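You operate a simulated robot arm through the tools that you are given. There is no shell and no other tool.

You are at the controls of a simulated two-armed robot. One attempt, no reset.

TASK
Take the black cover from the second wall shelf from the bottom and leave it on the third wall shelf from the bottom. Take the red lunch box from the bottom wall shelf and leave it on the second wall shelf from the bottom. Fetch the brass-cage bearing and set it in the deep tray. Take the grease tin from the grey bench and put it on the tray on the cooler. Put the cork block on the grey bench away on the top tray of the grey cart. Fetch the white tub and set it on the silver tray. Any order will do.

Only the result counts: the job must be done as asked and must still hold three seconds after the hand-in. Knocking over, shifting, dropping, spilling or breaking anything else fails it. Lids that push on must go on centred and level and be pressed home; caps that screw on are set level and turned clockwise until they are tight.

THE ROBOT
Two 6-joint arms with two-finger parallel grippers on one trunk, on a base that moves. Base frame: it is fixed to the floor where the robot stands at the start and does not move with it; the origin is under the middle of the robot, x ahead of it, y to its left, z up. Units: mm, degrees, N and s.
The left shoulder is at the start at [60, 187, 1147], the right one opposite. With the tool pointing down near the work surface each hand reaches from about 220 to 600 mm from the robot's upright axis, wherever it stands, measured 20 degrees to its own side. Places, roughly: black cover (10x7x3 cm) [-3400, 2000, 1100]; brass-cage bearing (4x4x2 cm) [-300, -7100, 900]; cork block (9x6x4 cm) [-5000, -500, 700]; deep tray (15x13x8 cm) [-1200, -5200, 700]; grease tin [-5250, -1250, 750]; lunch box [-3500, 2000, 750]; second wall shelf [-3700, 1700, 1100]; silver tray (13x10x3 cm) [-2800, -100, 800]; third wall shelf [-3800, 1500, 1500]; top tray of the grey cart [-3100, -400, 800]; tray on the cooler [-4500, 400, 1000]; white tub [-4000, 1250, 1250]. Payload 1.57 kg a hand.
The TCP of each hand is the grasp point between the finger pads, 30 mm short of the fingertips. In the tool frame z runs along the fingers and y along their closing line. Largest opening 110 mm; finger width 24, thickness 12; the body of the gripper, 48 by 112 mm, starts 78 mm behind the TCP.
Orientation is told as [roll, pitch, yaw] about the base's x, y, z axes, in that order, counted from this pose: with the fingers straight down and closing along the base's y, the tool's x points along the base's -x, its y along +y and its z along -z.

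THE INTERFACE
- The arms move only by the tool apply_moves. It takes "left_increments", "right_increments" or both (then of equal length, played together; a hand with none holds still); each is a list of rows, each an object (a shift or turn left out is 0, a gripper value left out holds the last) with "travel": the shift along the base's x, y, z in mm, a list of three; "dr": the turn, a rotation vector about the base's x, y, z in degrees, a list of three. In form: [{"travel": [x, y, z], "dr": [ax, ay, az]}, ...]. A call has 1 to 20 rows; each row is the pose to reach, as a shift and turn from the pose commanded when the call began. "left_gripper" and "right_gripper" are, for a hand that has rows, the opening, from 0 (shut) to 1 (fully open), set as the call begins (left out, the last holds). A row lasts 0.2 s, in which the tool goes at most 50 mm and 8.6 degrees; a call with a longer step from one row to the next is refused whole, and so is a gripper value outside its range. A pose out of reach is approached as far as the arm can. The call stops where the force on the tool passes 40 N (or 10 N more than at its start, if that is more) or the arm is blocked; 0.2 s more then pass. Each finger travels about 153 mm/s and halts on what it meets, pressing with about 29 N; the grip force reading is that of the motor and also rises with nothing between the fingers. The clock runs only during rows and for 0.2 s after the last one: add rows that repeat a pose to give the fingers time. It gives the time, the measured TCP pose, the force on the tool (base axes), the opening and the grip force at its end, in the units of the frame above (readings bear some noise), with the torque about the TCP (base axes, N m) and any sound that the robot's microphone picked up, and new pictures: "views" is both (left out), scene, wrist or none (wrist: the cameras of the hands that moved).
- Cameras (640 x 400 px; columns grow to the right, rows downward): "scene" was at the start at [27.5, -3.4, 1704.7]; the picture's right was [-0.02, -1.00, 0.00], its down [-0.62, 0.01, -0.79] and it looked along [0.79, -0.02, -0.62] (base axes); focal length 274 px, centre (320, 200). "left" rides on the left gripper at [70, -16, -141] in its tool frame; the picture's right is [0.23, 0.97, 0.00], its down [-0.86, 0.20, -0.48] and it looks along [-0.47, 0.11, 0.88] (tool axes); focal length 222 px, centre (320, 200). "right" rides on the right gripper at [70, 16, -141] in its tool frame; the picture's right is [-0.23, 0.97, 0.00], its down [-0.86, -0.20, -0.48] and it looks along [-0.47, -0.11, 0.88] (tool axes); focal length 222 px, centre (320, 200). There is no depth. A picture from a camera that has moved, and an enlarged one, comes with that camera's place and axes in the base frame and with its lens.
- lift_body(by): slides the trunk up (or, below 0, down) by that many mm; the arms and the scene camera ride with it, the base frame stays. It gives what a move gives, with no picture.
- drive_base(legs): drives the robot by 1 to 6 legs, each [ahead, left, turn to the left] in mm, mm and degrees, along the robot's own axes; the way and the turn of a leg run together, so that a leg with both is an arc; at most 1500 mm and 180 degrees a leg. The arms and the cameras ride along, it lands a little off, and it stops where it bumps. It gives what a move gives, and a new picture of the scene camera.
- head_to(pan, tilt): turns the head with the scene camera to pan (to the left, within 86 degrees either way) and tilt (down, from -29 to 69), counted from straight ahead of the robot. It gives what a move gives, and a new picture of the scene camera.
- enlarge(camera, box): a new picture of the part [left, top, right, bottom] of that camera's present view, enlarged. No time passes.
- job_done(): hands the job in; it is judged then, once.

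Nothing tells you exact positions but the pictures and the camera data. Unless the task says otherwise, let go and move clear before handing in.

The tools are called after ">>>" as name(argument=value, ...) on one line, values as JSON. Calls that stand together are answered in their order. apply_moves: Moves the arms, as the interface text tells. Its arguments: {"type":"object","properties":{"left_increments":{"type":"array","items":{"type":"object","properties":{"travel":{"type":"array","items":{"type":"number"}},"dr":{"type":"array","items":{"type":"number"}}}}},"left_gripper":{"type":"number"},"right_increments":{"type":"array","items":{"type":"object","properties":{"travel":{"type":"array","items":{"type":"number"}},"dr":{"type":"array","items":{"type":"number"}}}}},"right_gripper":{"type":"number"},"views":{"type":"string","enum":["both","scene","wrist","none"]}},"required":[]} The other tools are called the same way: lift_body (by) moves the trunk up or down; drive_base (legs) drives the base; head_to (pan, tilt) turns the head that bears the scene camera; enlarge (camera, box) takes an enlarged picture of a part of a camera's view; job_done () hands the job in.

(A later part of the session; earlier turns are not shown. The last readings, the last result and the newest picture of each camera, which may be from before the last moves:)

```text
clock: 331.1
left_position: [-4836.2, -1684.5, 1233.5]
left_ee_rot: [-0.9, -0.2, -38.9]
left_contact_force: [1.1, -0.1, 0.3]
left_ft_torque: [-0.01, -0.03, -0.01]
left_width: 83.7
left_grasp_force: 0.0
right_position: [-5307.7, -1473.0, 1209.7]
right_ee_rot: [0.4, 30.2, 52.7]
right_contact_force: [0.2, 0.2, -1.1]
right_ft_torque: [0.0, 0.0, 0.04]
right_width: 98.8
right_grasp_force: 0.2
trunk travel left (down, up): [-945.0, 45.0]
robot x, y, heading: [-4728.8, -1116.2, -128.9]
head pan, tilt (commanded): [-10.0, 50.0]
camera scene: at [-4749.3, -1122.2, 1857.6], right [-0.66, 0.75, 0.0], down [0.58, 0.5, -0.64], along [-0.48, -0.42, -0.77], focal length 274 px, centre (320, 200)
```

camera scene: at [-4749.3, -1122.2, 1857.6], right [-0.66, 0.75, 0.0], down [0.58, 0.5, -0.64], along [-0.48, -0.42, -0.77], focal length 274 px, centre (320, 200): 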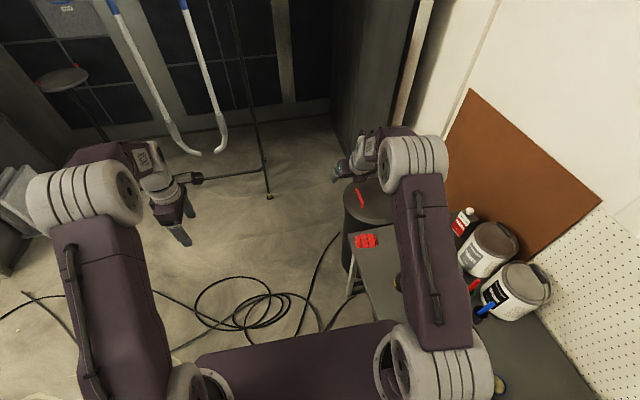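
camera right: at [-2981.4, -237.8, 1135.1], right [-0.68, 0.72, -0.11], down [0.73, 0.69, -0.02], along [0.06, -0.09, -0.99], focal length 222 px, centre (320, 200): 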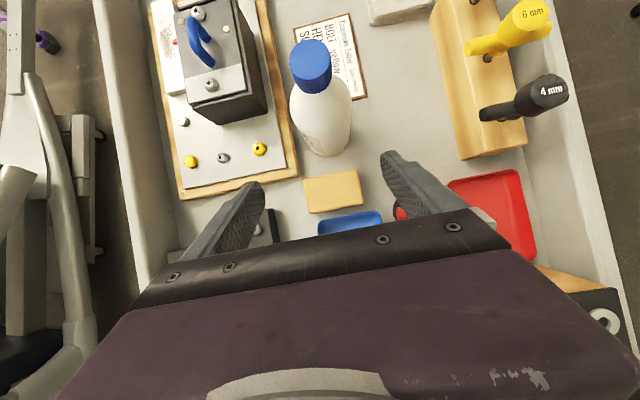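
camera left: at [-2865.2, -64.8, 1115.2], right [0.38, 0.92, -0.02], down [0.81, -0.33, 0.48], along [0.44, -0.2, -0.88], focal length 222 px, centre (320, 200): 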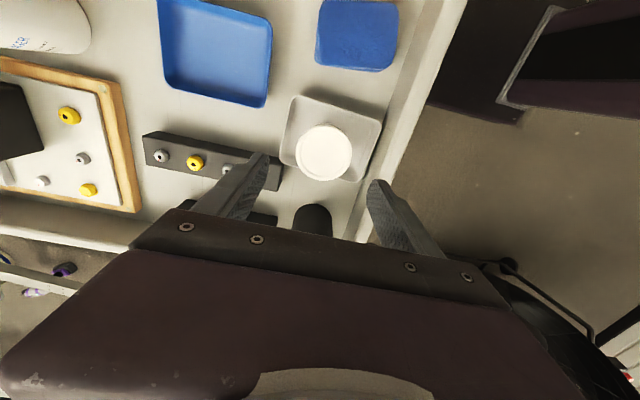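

I turn right to face the bench at its left part.

>>> drive_base(legs=[[0, 0, -86.5]])

>>> head_to(pan=20, tilt=50)

```text
clock: 335.2
left_position: [-5304.8, -1054.1, 1234.4]
left_ee_rot: [-0.9, -0.1, -124.5]
left_contact_force: [0.9, 0.4, 0.2]
left_ft_torque: [-0.02, 0.03, 0.03]
left_width: 83.7
left_grasp_force: 0.2
right_position: [-5128.0, -568.9, 1208.6]
right_ee_rot: [0.4, 30.2, -33.2]
right_contact_force: [-1.1, -0.1, 0.3]
right_ft_torque: [-0.02, -0.03, -0.05]
right_width: 98.8
right_grasp_force: 0.0
trunk travel left (down, up): [-945.0, 45.0]
robot x, y, heading: [-4728.0, -1117.2, 145.3]
head pan, tilt (commanded): [-10.0, 50.0]
camera scene: at [-4735.6, -1099.3, 1857.6], right [0.7, 0.71, 0.0], down [0.55, -0.54, -0.64], along [-0.46, 0.45, -0.77], focal length 274 px, centre (320, 200)
```

scene: 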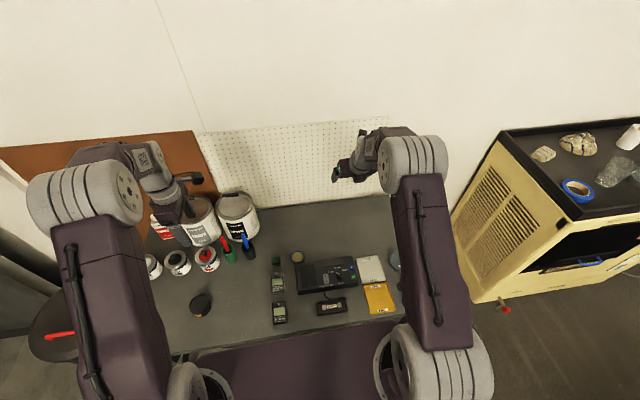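

```text
clock: 336.1
left_position: [-5303.7, -1054.1, 1233.4]
left_ee_rot: [-0.9, -0.3, -124.7]
left_contact_force: [-0.4, -0.6, 0.0]
left_ft_torque: [-0.03, -0.01, -0.01]
left_width: 83.7
left_grasp_force: 0.1
right_position: [-5127.1, -566.6, 1207.9]
right_ee_rot: [0.5, 30.2, -33.3]
right_contact_force: [-0.3, -0.4, 0.1]
right_ft_torque: [0.01, -0.01, 0.01]
right_width: 98.8
right_grasp_force: 0.1
trunk travel left (down, up): [-945.0, 45.0]
robot x, y, heading: [-4732.1, -1115.1, 145.6]
head pan, tilt (commanded): [20.0, 50.0]
camera scene: at [-4754.8, -1133.3, 1857.6], right [0.25, 0.97, 0.0], down [0.74, -0.19, -0.64], along [-0.62, 0.16, -0.77], focal length 274 px, centre (320, 200)
```

scene: 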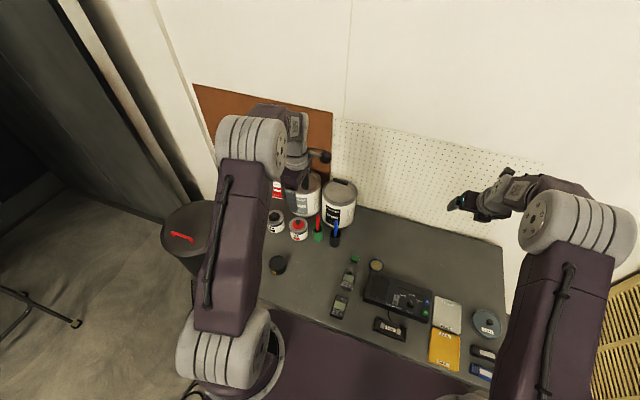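

The tin is at about (-5339, -1174). I tuck the right hand up and back, then place the left hand over the tin.

>>> apply_moves(right_increments=[{"travel": [25, -17, 30]}, {"travel": [50, -34, 60]}, {"travel": [75, -51, 90]}, {"travel": [99, -68, 120]}, {"travel": [123.5, -85.2, 150]}, {"travel": [123.5, -85.2, 150]}], views="none")

>>> drive_base(legs=[[-40, 119, 0]])

>>> apply_moves(left_increments=[{"travel": [0, 0, 0]}, {"travel": [0, 0, 0]}], left_gripper=1, views="both")

```text
clock: 337.5
left_position: [-5304.8, -1053.9, 1233.5]
left_ee_rot: [-1.0, -0.2, -124.7]
left_contact_force: [-0.3, 0.6, -0.2]
left_ft_torque: [0.0, -0.03, -0.04]
left_width: 83.5
left_grasp_force: 0.0
right_position: [-5003.3, -654.3, 1360.2]
right_ee_rot: [0.4, 30.2, -33.2]
right_contact_force: [-0.8, 1.2, -0.4]
right_ft_torque: [-0.03, 0.01, -0.03]
right_width: 99.0
right_grasp_force: 0.0
trunk travel left (down, up): [-945.0, 45.0]
robot x, y, heading: [-4726.6, -1118.1, 145.6]
head pan, tilt (commanded): [20.0, 50.0]
```

```text
clock: 338.8
left_position: [-5337.0, -1169.7, 1233.9]
left_ee_rot: [-0.8, -0.3, -124.8]
left_contact_force: [-0.8, 0.0, 0.1]
left_ft_torque: [-0.02, -0.01, -0.03]
left_width: 83.5
left_grasp_force: 0.1
right_position: [-5036.0, -769.0, 1358.1]
right_ee_rot: [0.2, 30.2, -33.3]
right_contact_force: [0.4, 0.6, -0.5]
right_ft_torque: [-0.02, 0.02, 0.03]
right_width: 98.8
right_grasp_force: 0.1
trunk travel left (down, up): [-945.0, 45.0]
robot x, y, heading: [-4763.7, -1237.8, 145.2]
head pan, tilt (commanded): [20.0, 50.0]
camera scene: at [-4786.5, -1247.4, 1857.6], right [0.25, 0.97, 0.0], down [0.74, -0.2, -0.64], along [-0.62, 0.16, -0.77], focal length 274 px, centre (320, 200)
```

scene: 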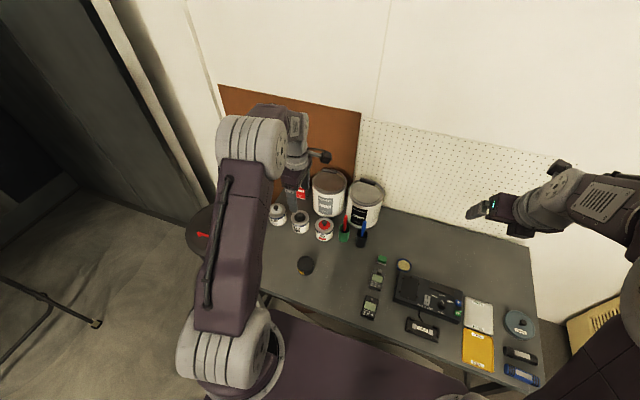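

```text
clock: 339.4
left_position: [-5337.8, -1170.8, 1233.4]
left_ee_rot: [-0.8, -0.3, -124.7]
left_contact_force: [0.1, -0.4, -0.1]
left_ft_torque: [-0.06, -0.02, -0.02]
left_width: 110.2
left_grasp_force: 0.1
right_position: [-5034.4, -771.4, 1360.1]
right_ee_rot: [0.3, 30.3, -33.4]
right_contact_force: [-0.8, 0.3, -0.7]
right_ft_torque: [-0.03, 0.03, 0.04]
right_width: 99.1
right_grasp_force: 0.1
trunk travel left (down, up): [-945.0, 45.0]
robot x, y, heading: [-4763.6, -1233.8, 145.2]
head pan, tilt (commanded): [20.0, 50.0]
camera scene: at [-4787.1, -1249.1, 1857.6], right [0.25, 0.97, 0.0], down [0.74, -0.19, -0.64], along [-0.62, 0.16, -0.77], focal length 274 px, centre (320, 200)
camera left: at [-5307.7, -1103.1, 1375.4], right [0.93, -0.37, -0.02], down [-0.32, -0.82, 0.48], along [-0.19, -0.44, -0.88], focal length 222 px, centre (320, 200)
```

scene: 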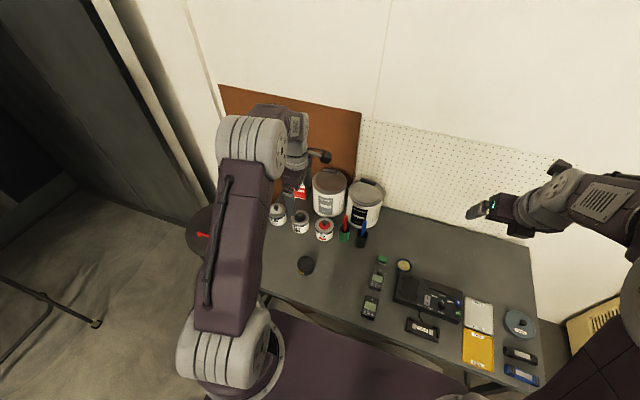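
left: 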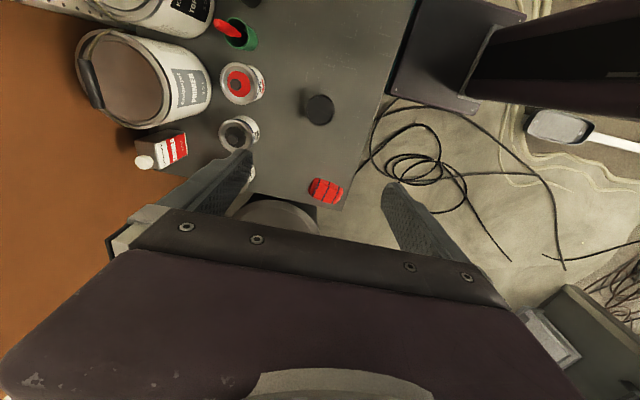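

>>> lift_body(by=-390)

>>> apply_moves(left_increments=[{"travel": [-2, 2.5, -15]}, {"travel": [-4, 5, -30]}, {"travel": [-4, 5, -30]}], views="both")

```text
clock: 343.1
left_position: [-5338.2, -1173.0, 843.6]
left_ee_rot: [-0.9, -0.1, -124.7]
left_contact_force: [0.5, -0.8, 0.2]
left_ft_torque: [-0.01, 0.0, -0.02]
left_width: 110.1
left_grasp_force: 0.0
right_position: [-5037.0, -775.0, 970.8]
right_ee_rot: [0.4, 30.1, -33.2]
right_contact_force: [-0.2, -0.2, 0.5]
right_ft_torque: [-0.02, 0.01, -0.03]
right_width: 98.8
right_grasp_force: 0.0
trunk travel left (down, up): [-555.0, 435.0]
robot x, y, heading: [-4761.6, -1236.9, 145.5]
head pan, tilt (commanded): [20.0, 50.0]
```

```text
clock: 343.9
left_position: [-5342.4, -1169.2, 813.9]
left_ee_rot: [-0.9, -0.3, -124.7]
left_contact_force: [0.3, -0.3, 0.0]
left_ft_torque: [0.01, 0.01, 0.0]
left_width: 110.1
left_grasp_force: 0.1
right_position: [-5036.7, -773.3, 970.9]
right_ee_rot: [0.4, 30.1, -33.3]
right_contact_force: [0.0, -0.2, 0.0]
right_ft_torque: [0.02, 0.07, -0.01]
right_width: 99.0
right_grasp_force: 0.0
trunk travel left (down, up): [-555.0, 435.0]
robot x, y, heading: [-4764.8, -1237.3, 145.6]
head pan, tilt (commanded): [20.0, 50.0]
camera scene: at [-4788.2, -1253.3, 1467.6], right [0.25, 0.97, 0.0], down [0.74, -0.19, -0.64], along [-0.62, 0.16, -0.77], focal length 274 px, centre (320, 200)
camera left: at [-5313.0, -1101.4, 955.2], right [0.93, -0.37, -0.02], down [-0.32, -0.82, 0.48], along [-0.19, -0.44, -0.88], focal length 222 px, centre (320, 200)
```

scene: 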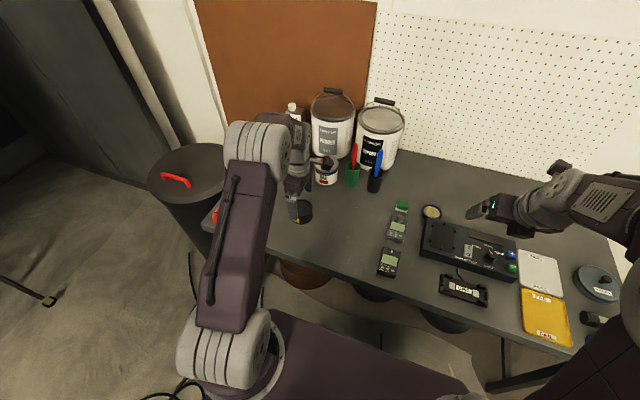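
left: 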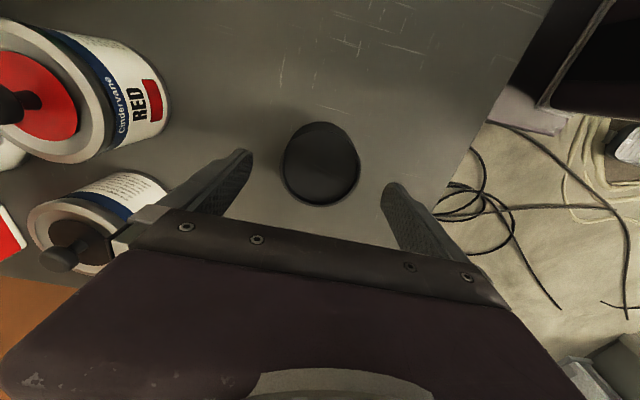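

The tin is between the fingers; I centre by 6 mm and descend.

>>> apply_moves(left_increments=[{"travel": [3, 5, -15]}, {"travel": [3, 5, -30]}, {"travel": [3, 5, -45]}, {"travel": [3, 5, -57]}, {"travel": [3, 5, -61]}, {"travel": [3, 5, -61]}], views="wrist")

```text
clock: 345.4
left_position: [-5338.4, -1163.7, 752.8]
left_ee_rot: [-0.9, -0.2, -124.7]
left_contact_force: [-0.7, -0.2, -0.5]
left_ft_torque: [-0.01, 0.0, -0.02]
left_width: 109.9
left_grasp_force: 0.0
right_position: [-5036.4, -774.0, 969.3]
right_ee_rot: [0.4, 30.3, -33.2]
right_contact_force: [0.2, 0.0, -0.2]
right_ft_torque: [0.02, 0.0, 0.01]
right_width: 98.9
right_grasp_force: 0.0
trunk travel left (down, up): [-555.0, 435.0]
robot x, y, heading: [-4761.8, -1237.0, 145.2]
head pan, tilt (commanded): [20.0, 50.0]
camera left: at [-5309.7, -1096.8, 894.3], right [0.93, -0.37, -0.02], down [-0.32, -0.82, 0.48], along [-0.19, -0.44, -0.88], focal length 222 px, centre (320, 200)
```

left: 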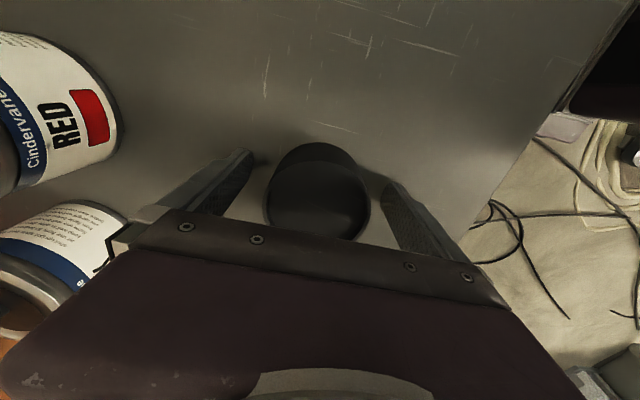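

>>> apply_moves(left_increments=[{"travel": [0, 0, 0]}, {"travel": [0, 0, 0]}, {"travel": [0, 0, 0]}], left_gripper=0, views="wrist")

>>> apply_moves(left_increments=[{"travel": [0, 0, 10]}, {"travel": [0, 0, 25]}, {"travel": [0, 0, 50]}, {"travel": [0, 0, 50]}], views="wrist")

```text
clock: 346.1
left_position: [-5338.3, -1163.2, 753.1]
left_ee_rot: [-1.0, -0.2, -124.6]
left_contact_force: [-0.3, 0.1, 0.7]
left_ft_torque: [-0.05, -0.11, 0.0]
left_width: 73.7
left_grasp_force: 29.2
right_position: [-5037.0, -774.0, 968.5]
right_ee_rot: [0.3, 30.3, -33.2]
right_contact_force: [0.3, -0.4, -0.4]
right_ft_torque: [-0.01, 0.03, -0.01]
right_width: 99.2
right_grasp_force: 0.0
trunk travel left (down, up): [-555.0, 435.0]
robot x, y, heading: [-4763.5, -1237.1, 145.6]
head pan, tilt (commanded): [20.0, 50.0]
camera left: at [-5309.8, -1096.8, 894.5], right [0.93, -0.37, -0.02], down [-0.32, -0.82, 0.48], along [-0.19, -0.44, -0.88], focal length 222 px, centre (320, 200)
```

left: 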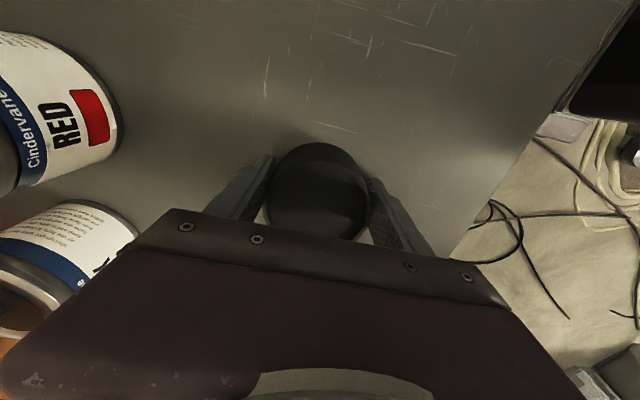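

```text
clock: 347.1
left_position: [-5339.0, -1162.4, 801.7]
left_ee_rot: [-0.8, -0.2, -124.7]
left_contact_force: [-0.3, 0.3, -4.2]
left_ft_torque: [0.01, -0.03, -0.02]
left_width: 73.4
left_grasp_force: 28.3
right_position: [-5037.4, -774.6, 969.7]
right_ee_rot: [0.4, 30.2, -33.3]
right_contact_force: [0.2, 0.4, 0.0]
right_ft_torque: [0.01, 0.03, -0.03]
right_width: 99.0
right_grasp_force: 0.0
trunk travel left (down, up): [-555.0, 435.0]
robot x, y, heading: [-4764.2, -1237.5, 145.2]
head pan, tilt (commanded): [20.0, 50.0]
camera left: at [-5310.4, -1096.7, 942.8], right [0.93, -0.37, -0.01], down [-0.32, -0.82, 0.48], along [-0.19, -0.44, -0.88], focal length 222 px, centre (320, 200)
```

left: 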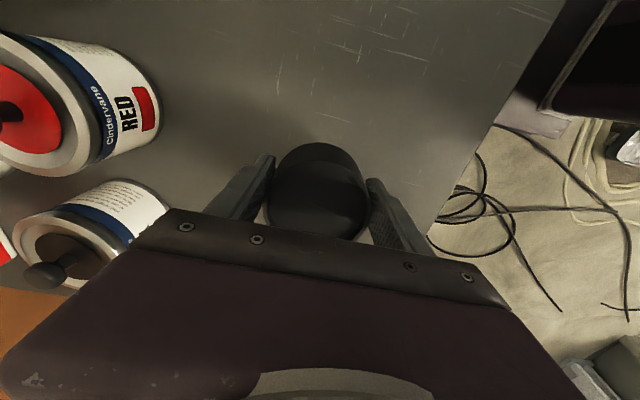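

The grease tin is held (73 mm). I raise the trunk and strafe right to the cooler.

>>> lift_body(by=390)

>>> drive_base(legs=[[0, -1000, 0], [0, -900, 0]])

>>> head_to(pan=10, tilt=45)

```text
clock: 350.9
left_position: [-5340.4, -1164.6, 1191.1]
left_ee_rot: [-0.9, -0.2, -124.6]
left_contact_force: [0.6, 0.1, -3.6]
left_ft_torque: [-0.01, 0.0, -0.02]
left_width: 73.6
left_grasp_force: 29.1
right_position: [-5037.6, -774.2, 1359.9]
right_ee_rot: [0.4, 30.2, -33.2]
right_contact_force: [-0.3, 0.1, -0.7]
right_ft_torque: [-0.02, 0.04, -0.01]
right_width: 99.1
right_grasp_force: 0.0
trunk travel left (down, up): [-945.0, 45.0]
robot x, y, heading: [-4764.7, -1237.6, 145.2]
head pan, tilt (commanded): [20.0, 50.0]
```

```text
clock: 360.4
left_position: [-4286.0, 381.9, 1191.8]
left_ee_rot: [-0.9, -0.2, -122.9]
left_contact_force: [-0.8, 0.0, -3.4]
left_ft_torque: [0.01, -0.05, -0.01]
left_width: 73.7
left_grasp_force: 29.5
right_position: [-3996.3, 781.6, 1360.2]
right_ee_rot: [0.5, 30.2, -31.3]
right_contact_force: [-0.5, -0.4, 0.1]
right_ft_torque: [0.03, -0.04, 0.0]
right_width: 99.0
right_grasp_force: 0.1
trunk travel left (down, up): [-945.0, 45.0]
robot x, y, heading: [-3708.6, 324.3, 147.6]
head pan, tilt (commanded): [20.0, 50.0]
camera scene: at [-3733.5, 310.1, 1857.5], right [0.22, 0.98, 0.0], down [0.75, -0.17, -0.64], along [-0.63, 0.14, -0.77], focal length 274 px, centre (320, 200)
```

scene: 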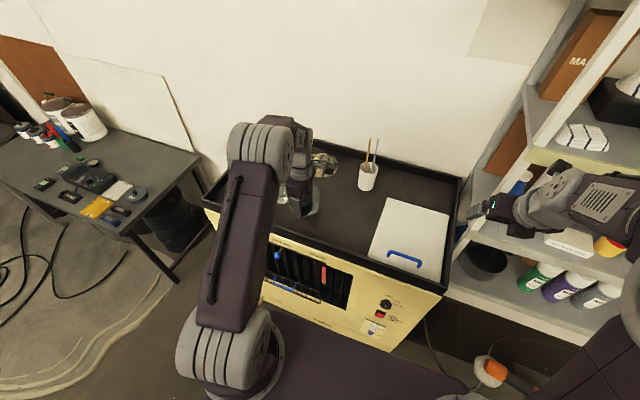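

```text
clock: 361.1
left_position: [-4284.6, 382.7, 1190.8]
left_ee_rot: [-0.9, -0.3, -122.9]
left_contact_force: [1.1, -0.3, -3.6]
left_ft_torque: [0.01, 0.0, 0.02]
left_width: 73.3
left_grasp_force: 29.3
right_position: [-3996.8, 782.0, 1359.4]
right_ee_rot: [0.5, 30.2, -31.3]
right_contact_force: [-0.4, -0.3, 0.1]
right_ft_torque: [0.01, -0.02, -0.02]
right_width: 98.8
right_grasp_force: 0.2
trunk travel left (down, up): [-945.0, 45.0]
robot x, y, heading: [-3707.1, 330.4, 147.4]
head pan, tilt (commanded): [10.0, 45.0]
camera scene: at [-3732.6, 325.8, 1864.4], right [0.39, 0.92, 0.0], down [0.65, -0.27, -0.71], along [-0.65, 0.27, -0.71], focal length 274 px, centre (320, 200)
```

scene: 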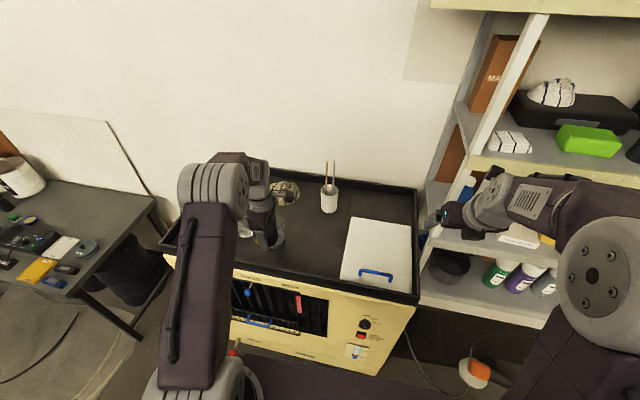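

>>> enlarge(camera="scene", box=[220, 150, 440, 310])

>>> enlarge(camera="left", box=[0, 0, 640, 400])

>>> enlarge(camera="right", box=[0, 0, 640, 400])

```text
2.50 times, centred on (330, 230) of scene
camera zoom: at [-3732.6, 325.8, 1864.4], right [0.39, 0.92, 0.0], down [0.65, -0.27, -0.71], along [-0.65, 0.27, -0.71], focal length 686 px, centre (295, 125)
```

zoom: 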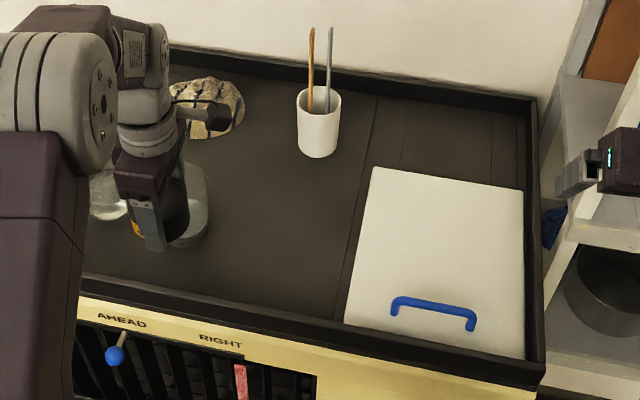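

```text
1.00 times, centred on (320, 200) of left (not enlarged: the box is as wide or as high as the picture)
camera zoom: at [-4258.5, 451.0, 1332.7], right [0.94, -0.34, -0.02], down [-0.29, -0.83, 0.48], along [-0.17, -0.45, -0.88], focal length 222 px, centre (320, 200)
```

zoom: 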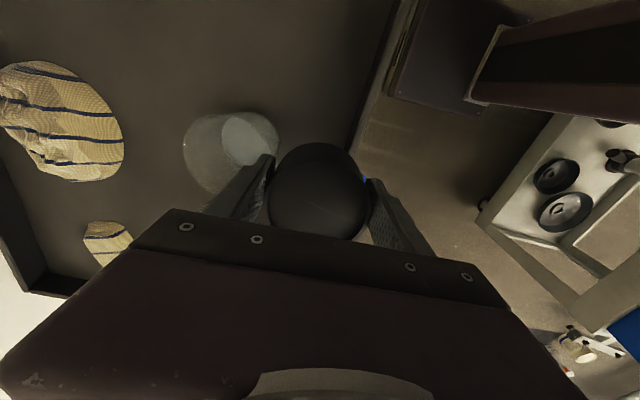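

```text
1.00 times, centred on (320, 200) of right (not enlarged: the box is as wide or as high as the picture)
camera zoom: at [-3979.4, 789.6, 1516.6], right [0.68, 0.73, -0.11], down [0.73, -0.68, -0.02], along [-0.09, -0.07, -0.99], focal length 222 px, centre (320, 200)
```

zoom: 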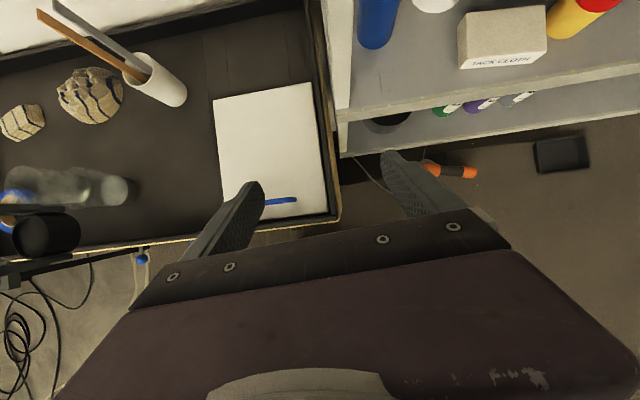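

The free spot on the black tray is between the glass and the white hatch, at about e.g. 160 mm behind its front rim; the tray floor is near z≈1025. I pull the right hand back, straighten my heading, then move over the spot.

>>> apply_moves(right_increments=[{"travel": [31, -20, 0]}, {"travel": [62, -40, 0]}, {"travel": [93, -59, 0]}, {"travel": [93, -59, 0]}], left_increments=[{"travel": [0, 0, 15]}, {"travel": [0, 0, 30]}, {"travel": [0, 0, 30]}, {"travel": [0, 0, 30]}], views="none")

>>> drive_base(legs=[[0, 0, -2.8], [0, -94, 0], [100, 0, 0]])

>>> apply_moves(left_increments=[{"travel": [0, 0, 0]}], views="wrist")

```text
clock: 362.1
left_position: [-4285.2, 382.8, 1221.0]
left_ee_rot: [-0.8, -0.2, -122.8]
left_contact_force: [0.0, -0.2, -3.7]
left_ft_torque: [0.04, -0.05, 0.03]
left_width: 73.6
left_grasp_force: 29.5
right_position: [-3904.3, 724.0, 1359.1]
right_ee_rot: [0.3, 30.2, -31.5]
right_contact_force: [0.6, 0.2, 0.8]
right_ft_torque: [0.0, -0.02, 0.01]
right_width: 99.3
right_grasp_force: 0.0
trunk travel left (down, up): [-945.0, 45.0]
robot x, y, heading: [-3706.4, 327.8, 147.4]
head pan, tilt (commanded): [10.0, 45.0]
```

```text
clock: 364.4
left_position: [-4304.6, 536.2, 1225.0]
left_ee_rot: [-1.2, -0.2, -125.3]
left_contact_force: [1.6, 0.0, -3.5]
left_ft_torque: [0.04, 0.0, 0.06]
left_width: 73.7
left_grasp_force: 29.1
right_position: [-3907.2, 859.5, 1363.0]
right_ee_rot: [0.5, 30.5, -33.9]
right_contact_force: [0.3, -0.6, -1.0]
right_ft_torque: [0.06, 0.07, -0.01]
right_width: 98.8
right_grasp_force: 0.1
trunk travel left (down, up): [-945.0, 45.0]
robot x, y, heading: [-3734.9, 462.6, 144.7]
head pan, tilt (commanded): [10.0, 45.0]
camera scene: at [-3751.3, 452.4, 1864.6], right [0.43, 0.9, 0.0], down [0.64, -0.3, -0.71], along [-0.64, 0.3, -0.7], focal length 274 px, centre (320, 200)
```

scene: 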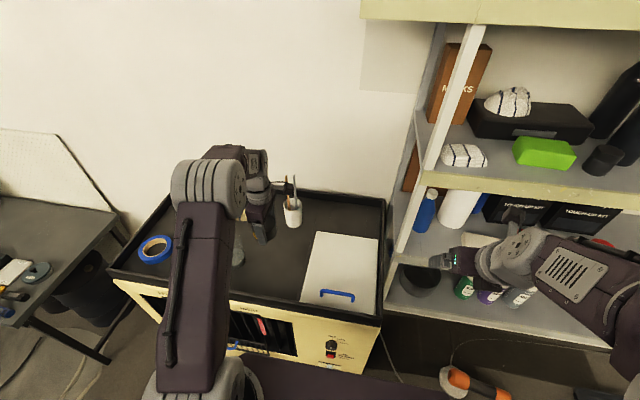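

```text
clock: 364.8
left_position: [-4310.4, 541.1, 1220.6]
left_ee_rot: [-0.7, -0.2, -125.4]
left_contact_force: [0.0, -0.2, -3.1]
left_ft_torque: [0.02, -0.03, 0.04]
left_width: 73.5
left_grasp_force: 29.4
right_position: [-3914.4, 864.6, 1359.4]
right_ee_rot: [0.5, 30.1, -33.8]
right_contact_force: [0.2, -0.4, -0.2]
right_ft_torque: [0.01, -0.02, -0.02]
right_width: 99.0
right_grasp_force: 0.1
trunk travel left (down, up): [-945.0, 45.0]
robot x, y, heading: [-3733.0, 462.8, 144.9]
head pan, tilt (commanded): [10.0, 45.0]
camera left: at [-4281.4, 608.2, 1361.3], right [0.93, -0.38, -0.01], down [-0.33, -0.82, 0.48], along [-0.19, -0.44, -0.88], focal length 222 px, centre (320, 200)
```

left: 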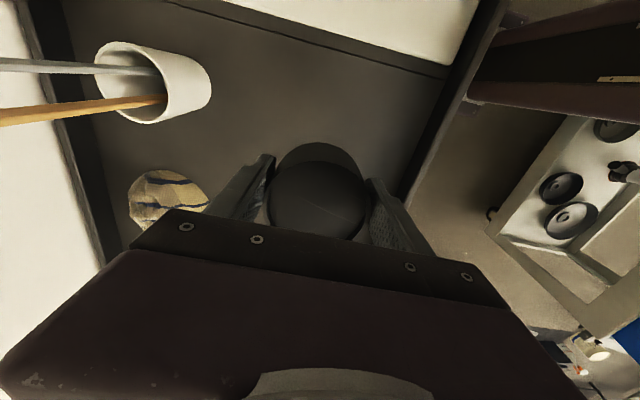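

Over the free spot. I lower the tin in steps.

>>> apply_moves(left_increments=[{"travel": [-8, 6, -30]}, {"travel": [-8, 6, -65]}, {"travel": [-8, 6, -95]}, {"travel": [-8, 6, -120]}, {"travel": [-8, 6, -135]}, {"travel": [-8, 6, -135]}], views="both")

```text
clock: 366.2
left_position: [-4316.6, 547.3, 1084.7]
left_ee_rot: [-0.8, -0.2, -125.3]
left_contact_force: [-0.5, 0.0, -3.4]
left_ft_torque: [0.02, -0.02, -0.03]
left_width: 73.7
left_grasp_force: 29.1
right_position: [-3912.4, 863.2, 1360.0]
right_ee_rot: [0.5, 30.2, -33.7]
right_contact_force: [0.0, -0.9, 0.3]
right_ft_torque: [0.0, 0.01, -0.02]
right_width: 99.1
right_grasp_force: 0.0
trunk travel left (down, up): [-945.0, 45.0]
robot x, y, heading: [-3737.7, 458.0, 144.8]
head pan, tilt (commanded): [10.0, 45.0]
camera scene: at [-3758.8, 459.5, 1864.5], right [0.43, 0.9, 0.0], down [0.64, -0.3, -0.71], along [-0.64, 0.3, -0.71], focal length 274 px, centre (320, 200)
camera left: at [-4286.9, 614.6, 1227.2], right [0.93, -0.38, -0.02], down [-0.32, -0.82, 0.48], along [-0.19, -0.44, -0.88], focal length 222 px, centre (320, 200)
```

scene: 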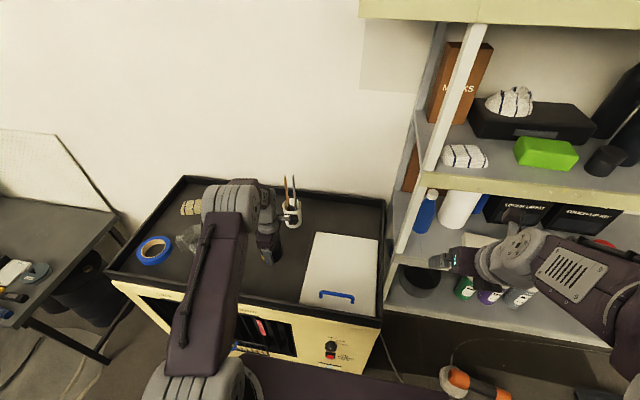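
left: 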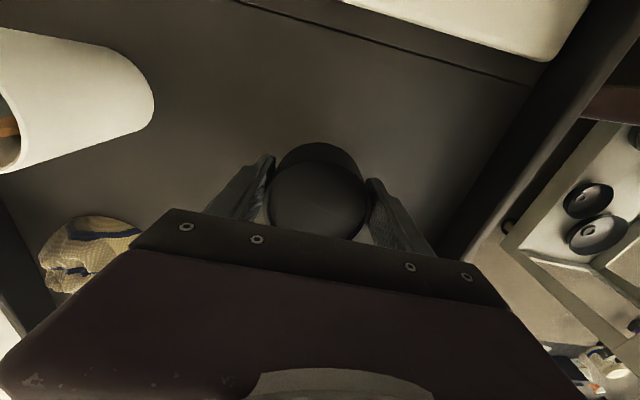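

>>> apply_moves(left_increments=[{"travel": [0, 0, -5]}, {"travel": [0, 0, -10]}, {"travel": [0, 0, -14]}, {"travel": [0, 0, -14]}], views="none")

>>> apply_moves(left_increments=[{"travel": [0, 0, -3]}, {"travel": [0, 0, -6]}, {"travel": [0, 0, -6]}], views="none")

>>> apply_moves(left_increments=[{"travel": [0, 0, -2]}, {"travel": [0, 0, -4]}, {"travel": [0, 0, -4]}], views="none")

```text
clock: 367.2
left_position: [-4316.5, 547.7, 1072.9]
left_ee_rot: [-0.7, -0.2, -125.3]
left_contact_force: [0.4, 0.0, -3.8]
left_ft_torque: [0.01, -0.01, -0.01]
left_width: 73.6
left_grasp_force: 28.8
right_position: [-3912.6, 863.7, 1359.1]
right_ee_rot: [0.4, 30.2, -33.8]
right_contact_force: [0.1, 0.3, 0.6]
right_ft_torque: [-0.03, -0.03, -0.02]
right_width: 98.8
right_grasp_force: 0.1
trunk travel left (down, up): [-945.0, 45.0]
robot x, y, heading: [-3731.2, 457.3, 144.6]
head pan, tilt (commanded): [10.0, 45.0]
```

```text
clock: 368.0
left_position: [-4316.8, 547.7, 1065.4]
left_ee_rot: [-0.8, -0.2, -125.3]
left_contact_force: [-0.5, 0.2, -2.9]
left_ft_torque: [-0.01, -0.02, 0.01]
left_width: 73.4
left_grasp_force: 29.1
right_position: [-3912.2, 865.3, 1359.0]
right_ee_rot: [0.4, 30.2, -33.8]
right_contact_force: [-0.4, 1.0, 0.2]
right_ft_torque: [-0.01, 0.0, -0.01]
right_width: 98.9
right_grasp_force: 0.1
trunk travel left (down, up): [-945.0, 45.0]
robot x, y, heading: [-3736.4, 462.1, 144.6]
head pan, tilt (commanded): [10.0, 45.0]
```

```text
clock: 368.8
left_position: [-4315.7, 547.7, 1062.1]
left_ee_rot: [-0.8, -0.2, -125.3]
left_contact_force: [-0.1, 0.1, -3.1]
left_ft_torque: [0.01, -0.04, 0.01]
left_width: 73.7
left_grasp_force: 29.1
right_position: [-3912.6, 864.4, 1359.8]
right_ee_rot: [0.4, 30.2, -33.9]
right_contact_force: [-0.1, -0.5, 0.5]
right_ft_torque: [0.01, 0.02, -0.02]
right_width: 99.0
right_grasp_force: 0.1
trunk travel left (down, up): [-945.0, 45.0]
robot x, y, heading: [-3733.0, 462.2, 144.9]
head pan, tilt (commanded): [10.0, 45.0]
```

>>> apply_moves(left_increments=[{"travel": [0, 0, -3]}, {"travel": [0, 0, -5]}, {"travel": [0, 0, -5]}], views="none")

>>> apply_moves(left_increments=[{"travel": [0, 0, -3]}, {"travel": [0, 0, -5]}, {"travel": [0, 0, -5]}], views="none")

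>>> apply_moves(left_increments=[{"travel": [0, 0, -3]}, {"travel": [0, 0, -5]}, {"travel": [0, 0, -5]}], views="wrist")

```text
clock: 369.6
left_position: [-4315.8, 546.3, 1056.5]
left_ee_rot: [-0.7, -0.2, -125.3]
left_contact_force: [0.3, -0.6, -3.1]
left_ft_torque: [0.05, -0.03, 0.01]
left_width: 73.9
left_grasp_force: 28.9
right_position: [-3912.1, 864.3, 1360.5]
right_ee_rot: [0.4, 30.3, -33.8]
right_contact_force: [0.4, 0.2, 0.0]
right_ft_torque: [-0.03, -0.02, -0.02]
right_width: 99.2
right_grasp_force: 0.0
trunk travel left (down, up): [-945.0, 45.0]
robot x, y, heading: [-3735.9, 461.9, 145.0]
head pan, tilt (commanded): [10.0, 45.0]
```

```text
clock: 370.4
left_position: [-4316.8, 547.1, 1050.5]
left_ee_rot: [-0.9, -0.2, -125.4]
left_contact_force: [-0.5, -0.7, -3.0]
left_ft_torque: [-0.02, -0.02, -0.01]
left_width: 73.4
left_grasp_force: 28.7
right_position: [-3913.5, 863.4, 1358.6]
right_ee_rot: [0.4, 30.2, -33.8]
right_contact_force: [-0.6, 0.0, 0.0]
right_ft_torque: [0.02, 0.02, -0.03]
right_width: 99.0
right_grasp_force: 0.0
trunk travel left (down, up): [-945.0, 45.0]
robot x, y, heading: [-3738.7, 459.2, 144.5]
head pan, tilt (commanded): [10.0, 45.0]
```

```text
clock: 371.2
left_position: [-4316.2, 547.5, 1049.3]
left_ee_rot: [-1.3, -0.4, -125.3]
left_contact_force: [-2.6, 1.1, 24.5]
left_ft_torque: [-0.49, -0.72, 0.01]
left_width: 73.7
left_grasp_force: 28.7
right_position: [-3909.0, 863.5, 1360.4]
right_ee_rot: [0.3, 30.2, -33.8]
right_contact_force: [0.2, -0.2, -0.2]
right_ft_torque: [0.01, 0.03, 0.0]
right_width: 98.8
right_grasp_force: 0.1
trunk travel left (down, up): [-945.0, 45.0]
robot x, y, heading: [-3733.5, 462.3, 144.9]
head pan, tilt (commanded): [10.0, 45.0]
camera left: at [-4286.2, 613.8, 1191.3], right [0.93, -0.38, -0.02], down [-0.32, -0.82, 0.48], along [-0.2, -0.44, -0.88], focal length 222 px, centre (320, 200)
```

left: 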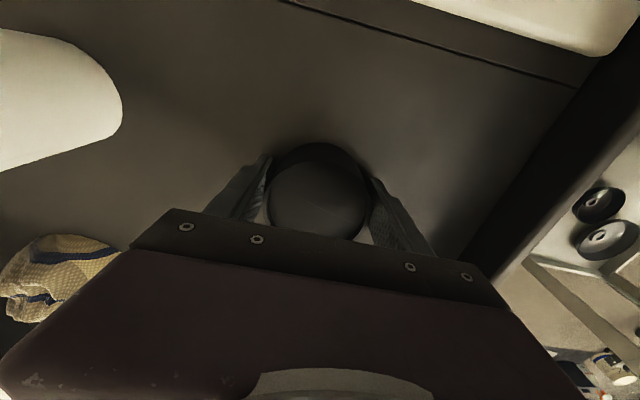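

Contact with the tray floor. I ease off and open the fingers.

>>> apply_moves(left_increments=[{"travel": [0, 0, 2.5]}, {"travel": [0, 0, 2.5]}], views="none")

>>> apply_moves(left_increments=[{"travel": [0, 0, 0]}, {"travel": [0, 0, 0]}, {"travel": [0, 0, 0]}], left_gripper=0.95, views="wrist")

>>> apply_moves(left_increments=[{"travel": [0, 0, 15]}, {"travel": [0, 0, 40]}, {"travel": [0, 0, 75]}, {"travel": [0, 0, 110]}, {"travel": [0, 0, 150]}, {"travel": [0, 0, 150]}], views="both")

```text
clock: 371.8
left_position: [-4315.1, 546.2, 1048.9]
left_ee_rot: [-0.8, -0.2, -125.2]
left_contact_force: [-2.1, 2.8, 5.0]
left_ft_torque: [-0.03, -0.21, 0.06]
left_width: 73.9
left_grasp_force: 29.0
right_position: [-3910.2, 863.2, 1360.2]
right_ee_rot: [0.4, 30.3, -33.8]
right_contact_force: [0.1, -0.2, -0.6]
right_ft_torque: [-0.01, 0.0, -0.02]
right_width: 98.9
right_grasp_force: 0.1
trunk travel left (down, up): [-945.0, 45.0]
robot x, y, heading: [-3735.2, 464.7, 144.4]
head pan, tilt (commanded): [10.0, 45.0]
```

```text
clock: 372.6
left_position: [-4316.8, 546.4, 1050.6]
left_ee_rot: [-0.8, -0.1, -125.3]
left_contact_force: [1.1, -0.2, 0.3]
left_ft_torque: [-0.02, 0.03, 0.02]
left_width: 104.3
left_grasp_force: 0.0
right_position: [-3911.9, 862.4, 1360.5]
right_ee_rot: [0.4, 30.3, -33.8]
right_contact_force: [0.3, 0.0, -0.2]
right_ft_torque: [-0.03, 0.01, 0.02]
right_width: 98.9
right_grasp_force: 0.1
trunk travel left (down, up): [-945.0, 45.0]
robot x, y, heading: [-3736.3, 460.2, 145.2]
head pan, tilt (commanded): [10.0, 45.0]
camera left: at [-4287.1, 613.3, 1191.7], right [0.93, -0.38, -0.02], down [-0.32, -0.82, 0.48], along [-0.19, -0.44, -0.88], focal length 222 px, centre (320, 200)
```

left: 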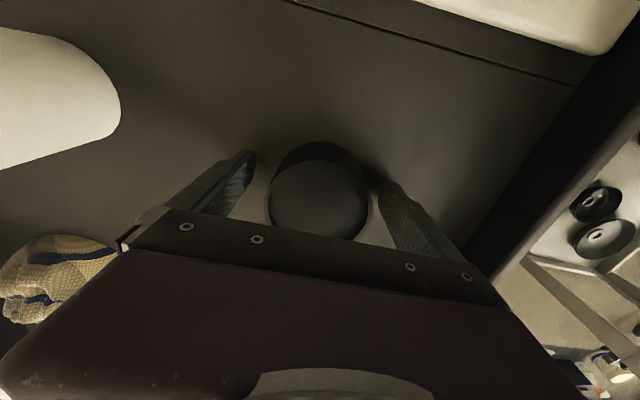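

```text
clock: 374.0
left_position: [-4316.7, 546.1, 1200.5]
left_ee_rot: [-0.7, -0.2, -125.3]
left_contact_force: [-0.3, 0.8, 0.2]
left_ft_torque: [-0.01, 0.01, -0.01]
left_width: 104.9
left_grasp_force: 0.0
right_position: [-3912.4, 863.8, 1359.3]
right_ee_rot: [0.5, 30.1, -33.9]
right_contact_force: [0.4, -0.1, 0.0]
right_ft_torque: [0.01, 0.02, 0.0]
right_width: 99.2
right_grasp_force: 0.1
trunk travel left (down, up): [-945.0, 45.0]
robot x, y, heading: [-3732.7, 466.6, 144.9]
head pan, tilt (commanded): [10.0, 45.0]
camera scene: at [-3758.7, 460.3, 1864.5], right [0.43, 0.9, 0.0], down [0.64, -0.3, -0.71], along [-0.64, 0.3, -0.71], focal length 274 px, centre (320, 200)
camera left: at [-4287.6, 612.6, 1342.1], right [0.93, -0.38, -0.02], down [-0.32, -0.82, 0.48], along [-0.19, -0.44, -0.88], focal length 222 px, centre (320, 200)
```

scene: 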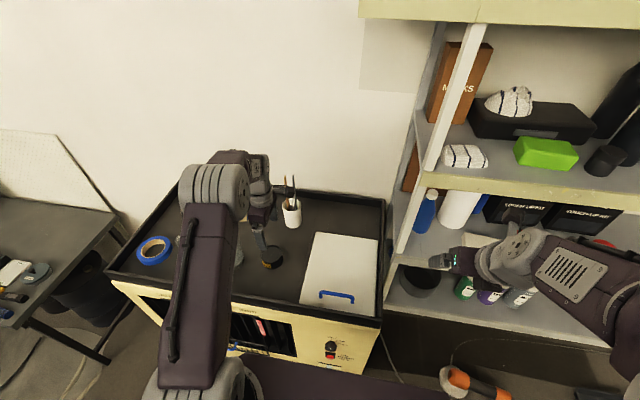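
left: 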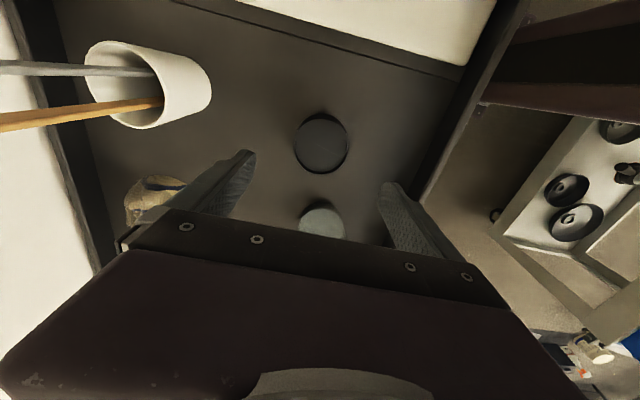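

The grease tin stands on the cooler's tray. Only the bearing remains, far away at about (-300, -7100). I tuck the left hand in, back off, and head back toward the open floor.

>>> apply_moves(left_increments=[{"travel": [39, -27, 5]}, {"travel": [78, -55, 10]}, {"travel": [117, -82, 15]}, {"travel": [155, -110, 20]}, {"travel": [155, -110, 20]}], views="none")

>>> drive_base(legs=[[-200, 0, 0], [0, -700, 0], [0, 0, 180]])

>>> head_to(pan=0, tilt=30)

```text
clock: 375.2
left_position: [-4162.1, 433.4, 1220.3]
left_ee_rot: [-0.9, -0.3, -125.3]
left_contact_force: [0.0, 0.1, 0.2]
left_ft_torque: [0.01, -0.03, -0.02]
left_width: 104.4
left_grasp_force: 0.1
right_position: [-3911.9, 862.1, 1360.5]
right_ee_rot: [0.4, 30.2, -33.9]
right_contact_force: [-0.7, -0.7, 0.5]
right_ft_torque: [-0.03, 0.01, -0.02]
right_width: 99.0
right_grasp_force: 0.0
trunk travel left (down, up): [-945.0, 45.0]
robot x, y, heading: [-3737.2, 462.1, 145.0]
head pan, tilt (commanded): [10.0, 45.0]
```

```text
clock: 387.6
left_position: [-2750.1, 973.2, 1220.1]
left_ee_rot: [-1.0, -0.3, 58.1]
left_contact_force: [0.9, 0.0, -0.5]
left_ft_torque: [0.02, 0.04, -0.03]
left_width: 104.9
left_grasp_force: 0.0
right_position: [-2975.0, 530.6, 1360.4]
right_ee_rot: [0.4, 30.2, 149.6]
right_contact_force: [0.1, -0.2, -0.7]
right_ft_torque: [0.01, -0.01, 0.01]
right_width: 98.9
right_grasp_force: 0.1
trunk travel left (down, up): [-945.0, 45.0]
robot x, y, heading: [-3175.0, 921.4, -31.8]
head pan, tilt (commanded): [10.0, 45.0]
camera scene: at [-3150.0, 920.0, 1864.5], right [-0.37, -0.93, 0.0], down [-0.66, 0.26, -0.71], along [0.66, -0.26, -0.71], focal length 274 px, centre (320, 200)
```

scene: 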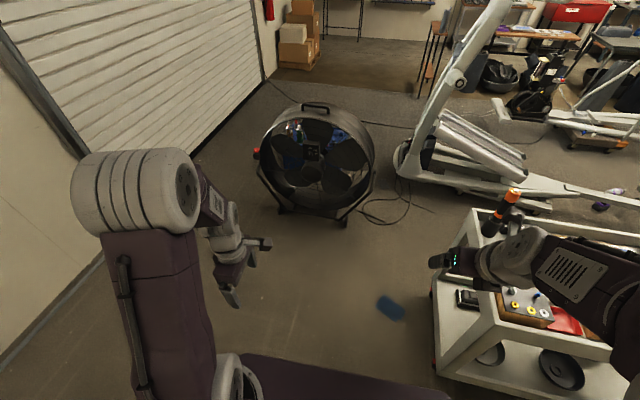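

```text
clock: 388.4
left_position: [-2749.2, 973.1, 1221.1]
left_ee_rot: [-0.9, -0.2, 58.2]
left_contact_force: [0.4, 0.6, -0.2]
left_ft_torque: [0.03, 0.02, 0.0]
left_width: 104.5
left_grasp_force: 0.1
right_position: [-2974.6, 529.2, 1359.9]
right_ee_rot: [0.4, 30.3, 149.6]
right_contact_force: [0.1, 0.3, 0.3]
right_ft_torque: [0.0, -0.03, 0.0]
right_width: 98.8
right_grasp_force: 0.0
trunk travel left (down, up): [-945.0, 45.0]
robot x, y, heading: [-3174.9, 920.0, -31.6]
head pan, tilt (commanded): [0.0, 30.0]
camera scene: at [-3148.6, 902.6, 1887.0], right [-0.53, -0.85, 0.0], down [-0.43, 0.26, -0.87], along [0.74, -0.46, -0.5], focal length 274 px, centre (320, 200)
```

scene: 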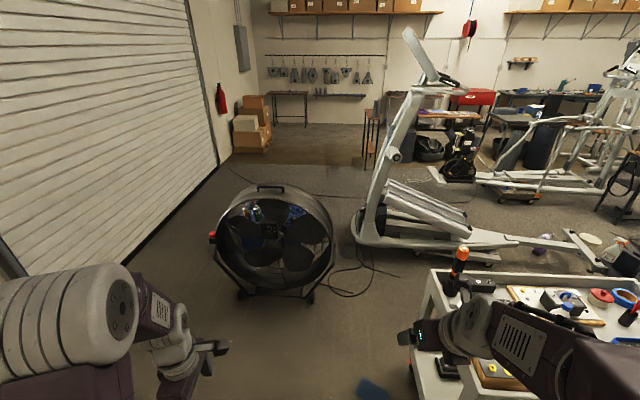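

The elliptical trainer and fan leave only a tight gap, so I return the way I came: along the corridor between fan and rack back to the start area.

>>> drive_base(legs=[[0, 0, -3.8], [0, 1380, 0]])

>>> drive_base(legs=[[1000, 0, 0]])

```text
clock: 395.7
left_position: [-1946.9, 2065.3, 1220.4]
left_ee_rot: [-0.9, -0.3, 54.3]
left_contact_force: [-0.1, 0.3, -0.5]
left_ft_torque: [0.01, 0.02, -0.01]
left_width: 104.5
left_grasp_force: 0.1
right_position: [-2200.4, 1638.2, 1359.8]
right_ee_rot: [0.4, 30.2, 145.8]
right_contact_force: [0.1, 0.0, -0.8]
right_ft_torque: [0.01, 0.0, 0.01]
right_width: 99.0
right_grasp_force: 0.1
trunk travel left (down, up): [-945.0, 45.0]
robot x, y, heading: [-2377.1, 2042.5, -35.6]
head pan, tilt (commanded): [0.0, 30.0]
camera scene: at [-2349.4, 2021.2, 1887.1], right [-0.58, -0.81, 0.0], down [-0.41, 0.29, -0.87], along [0.7, -0.5, -0.5], focal length 274 px, centre (320, 200)
```

scene: 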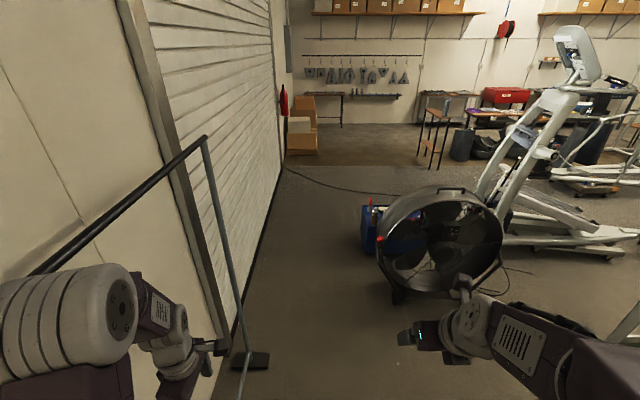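

```text
clock: 400.9
left_position: [-1136.8, 1485.6, 1221.2]
left_ee_rot: [-0.9, -0.2, 54.3]
left_contact_force: [-1.1, -0.4, 0.6]
left_ft_torque: [0.01, -0.01, -0.03]
left_width: 104.2
left_grasp_force: 0.0
right_position: [-1390.4, 1059.7, 1359.9]
right_ee_rot: [0.5, 30.4, 145.8]
right_contact_force: [-0.2, 1.0, 0.7]
right_ft_torque: [-0.02, -0.02, 0.02]
right_width: 98.9
right_grasp_force: 0.0
trunk travel left (down, up): [-945.0, 45.0]
robot x, y, heading: [-1565.4, 1459.1, -35.6]
head pan, tilt (commanded): [0.0, 30.0]
camera scene: at [-1539.3, 1443.5, 1887.1], right [-0.58, -0.81, 0.0], down [-0.41, 0.29, -0.87], along [0.7, -0.5, -0.5], focal length 274 px, centre (320, 200)
```

scene: 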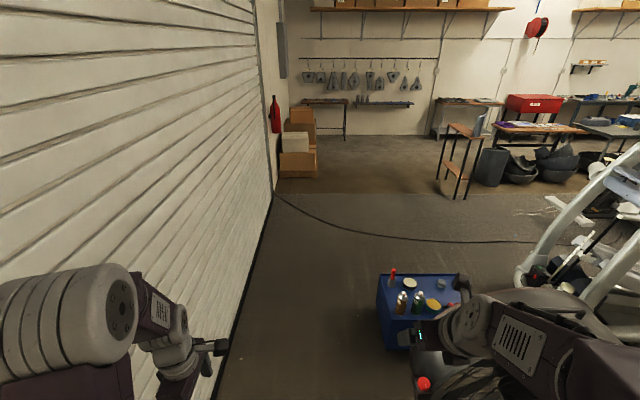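

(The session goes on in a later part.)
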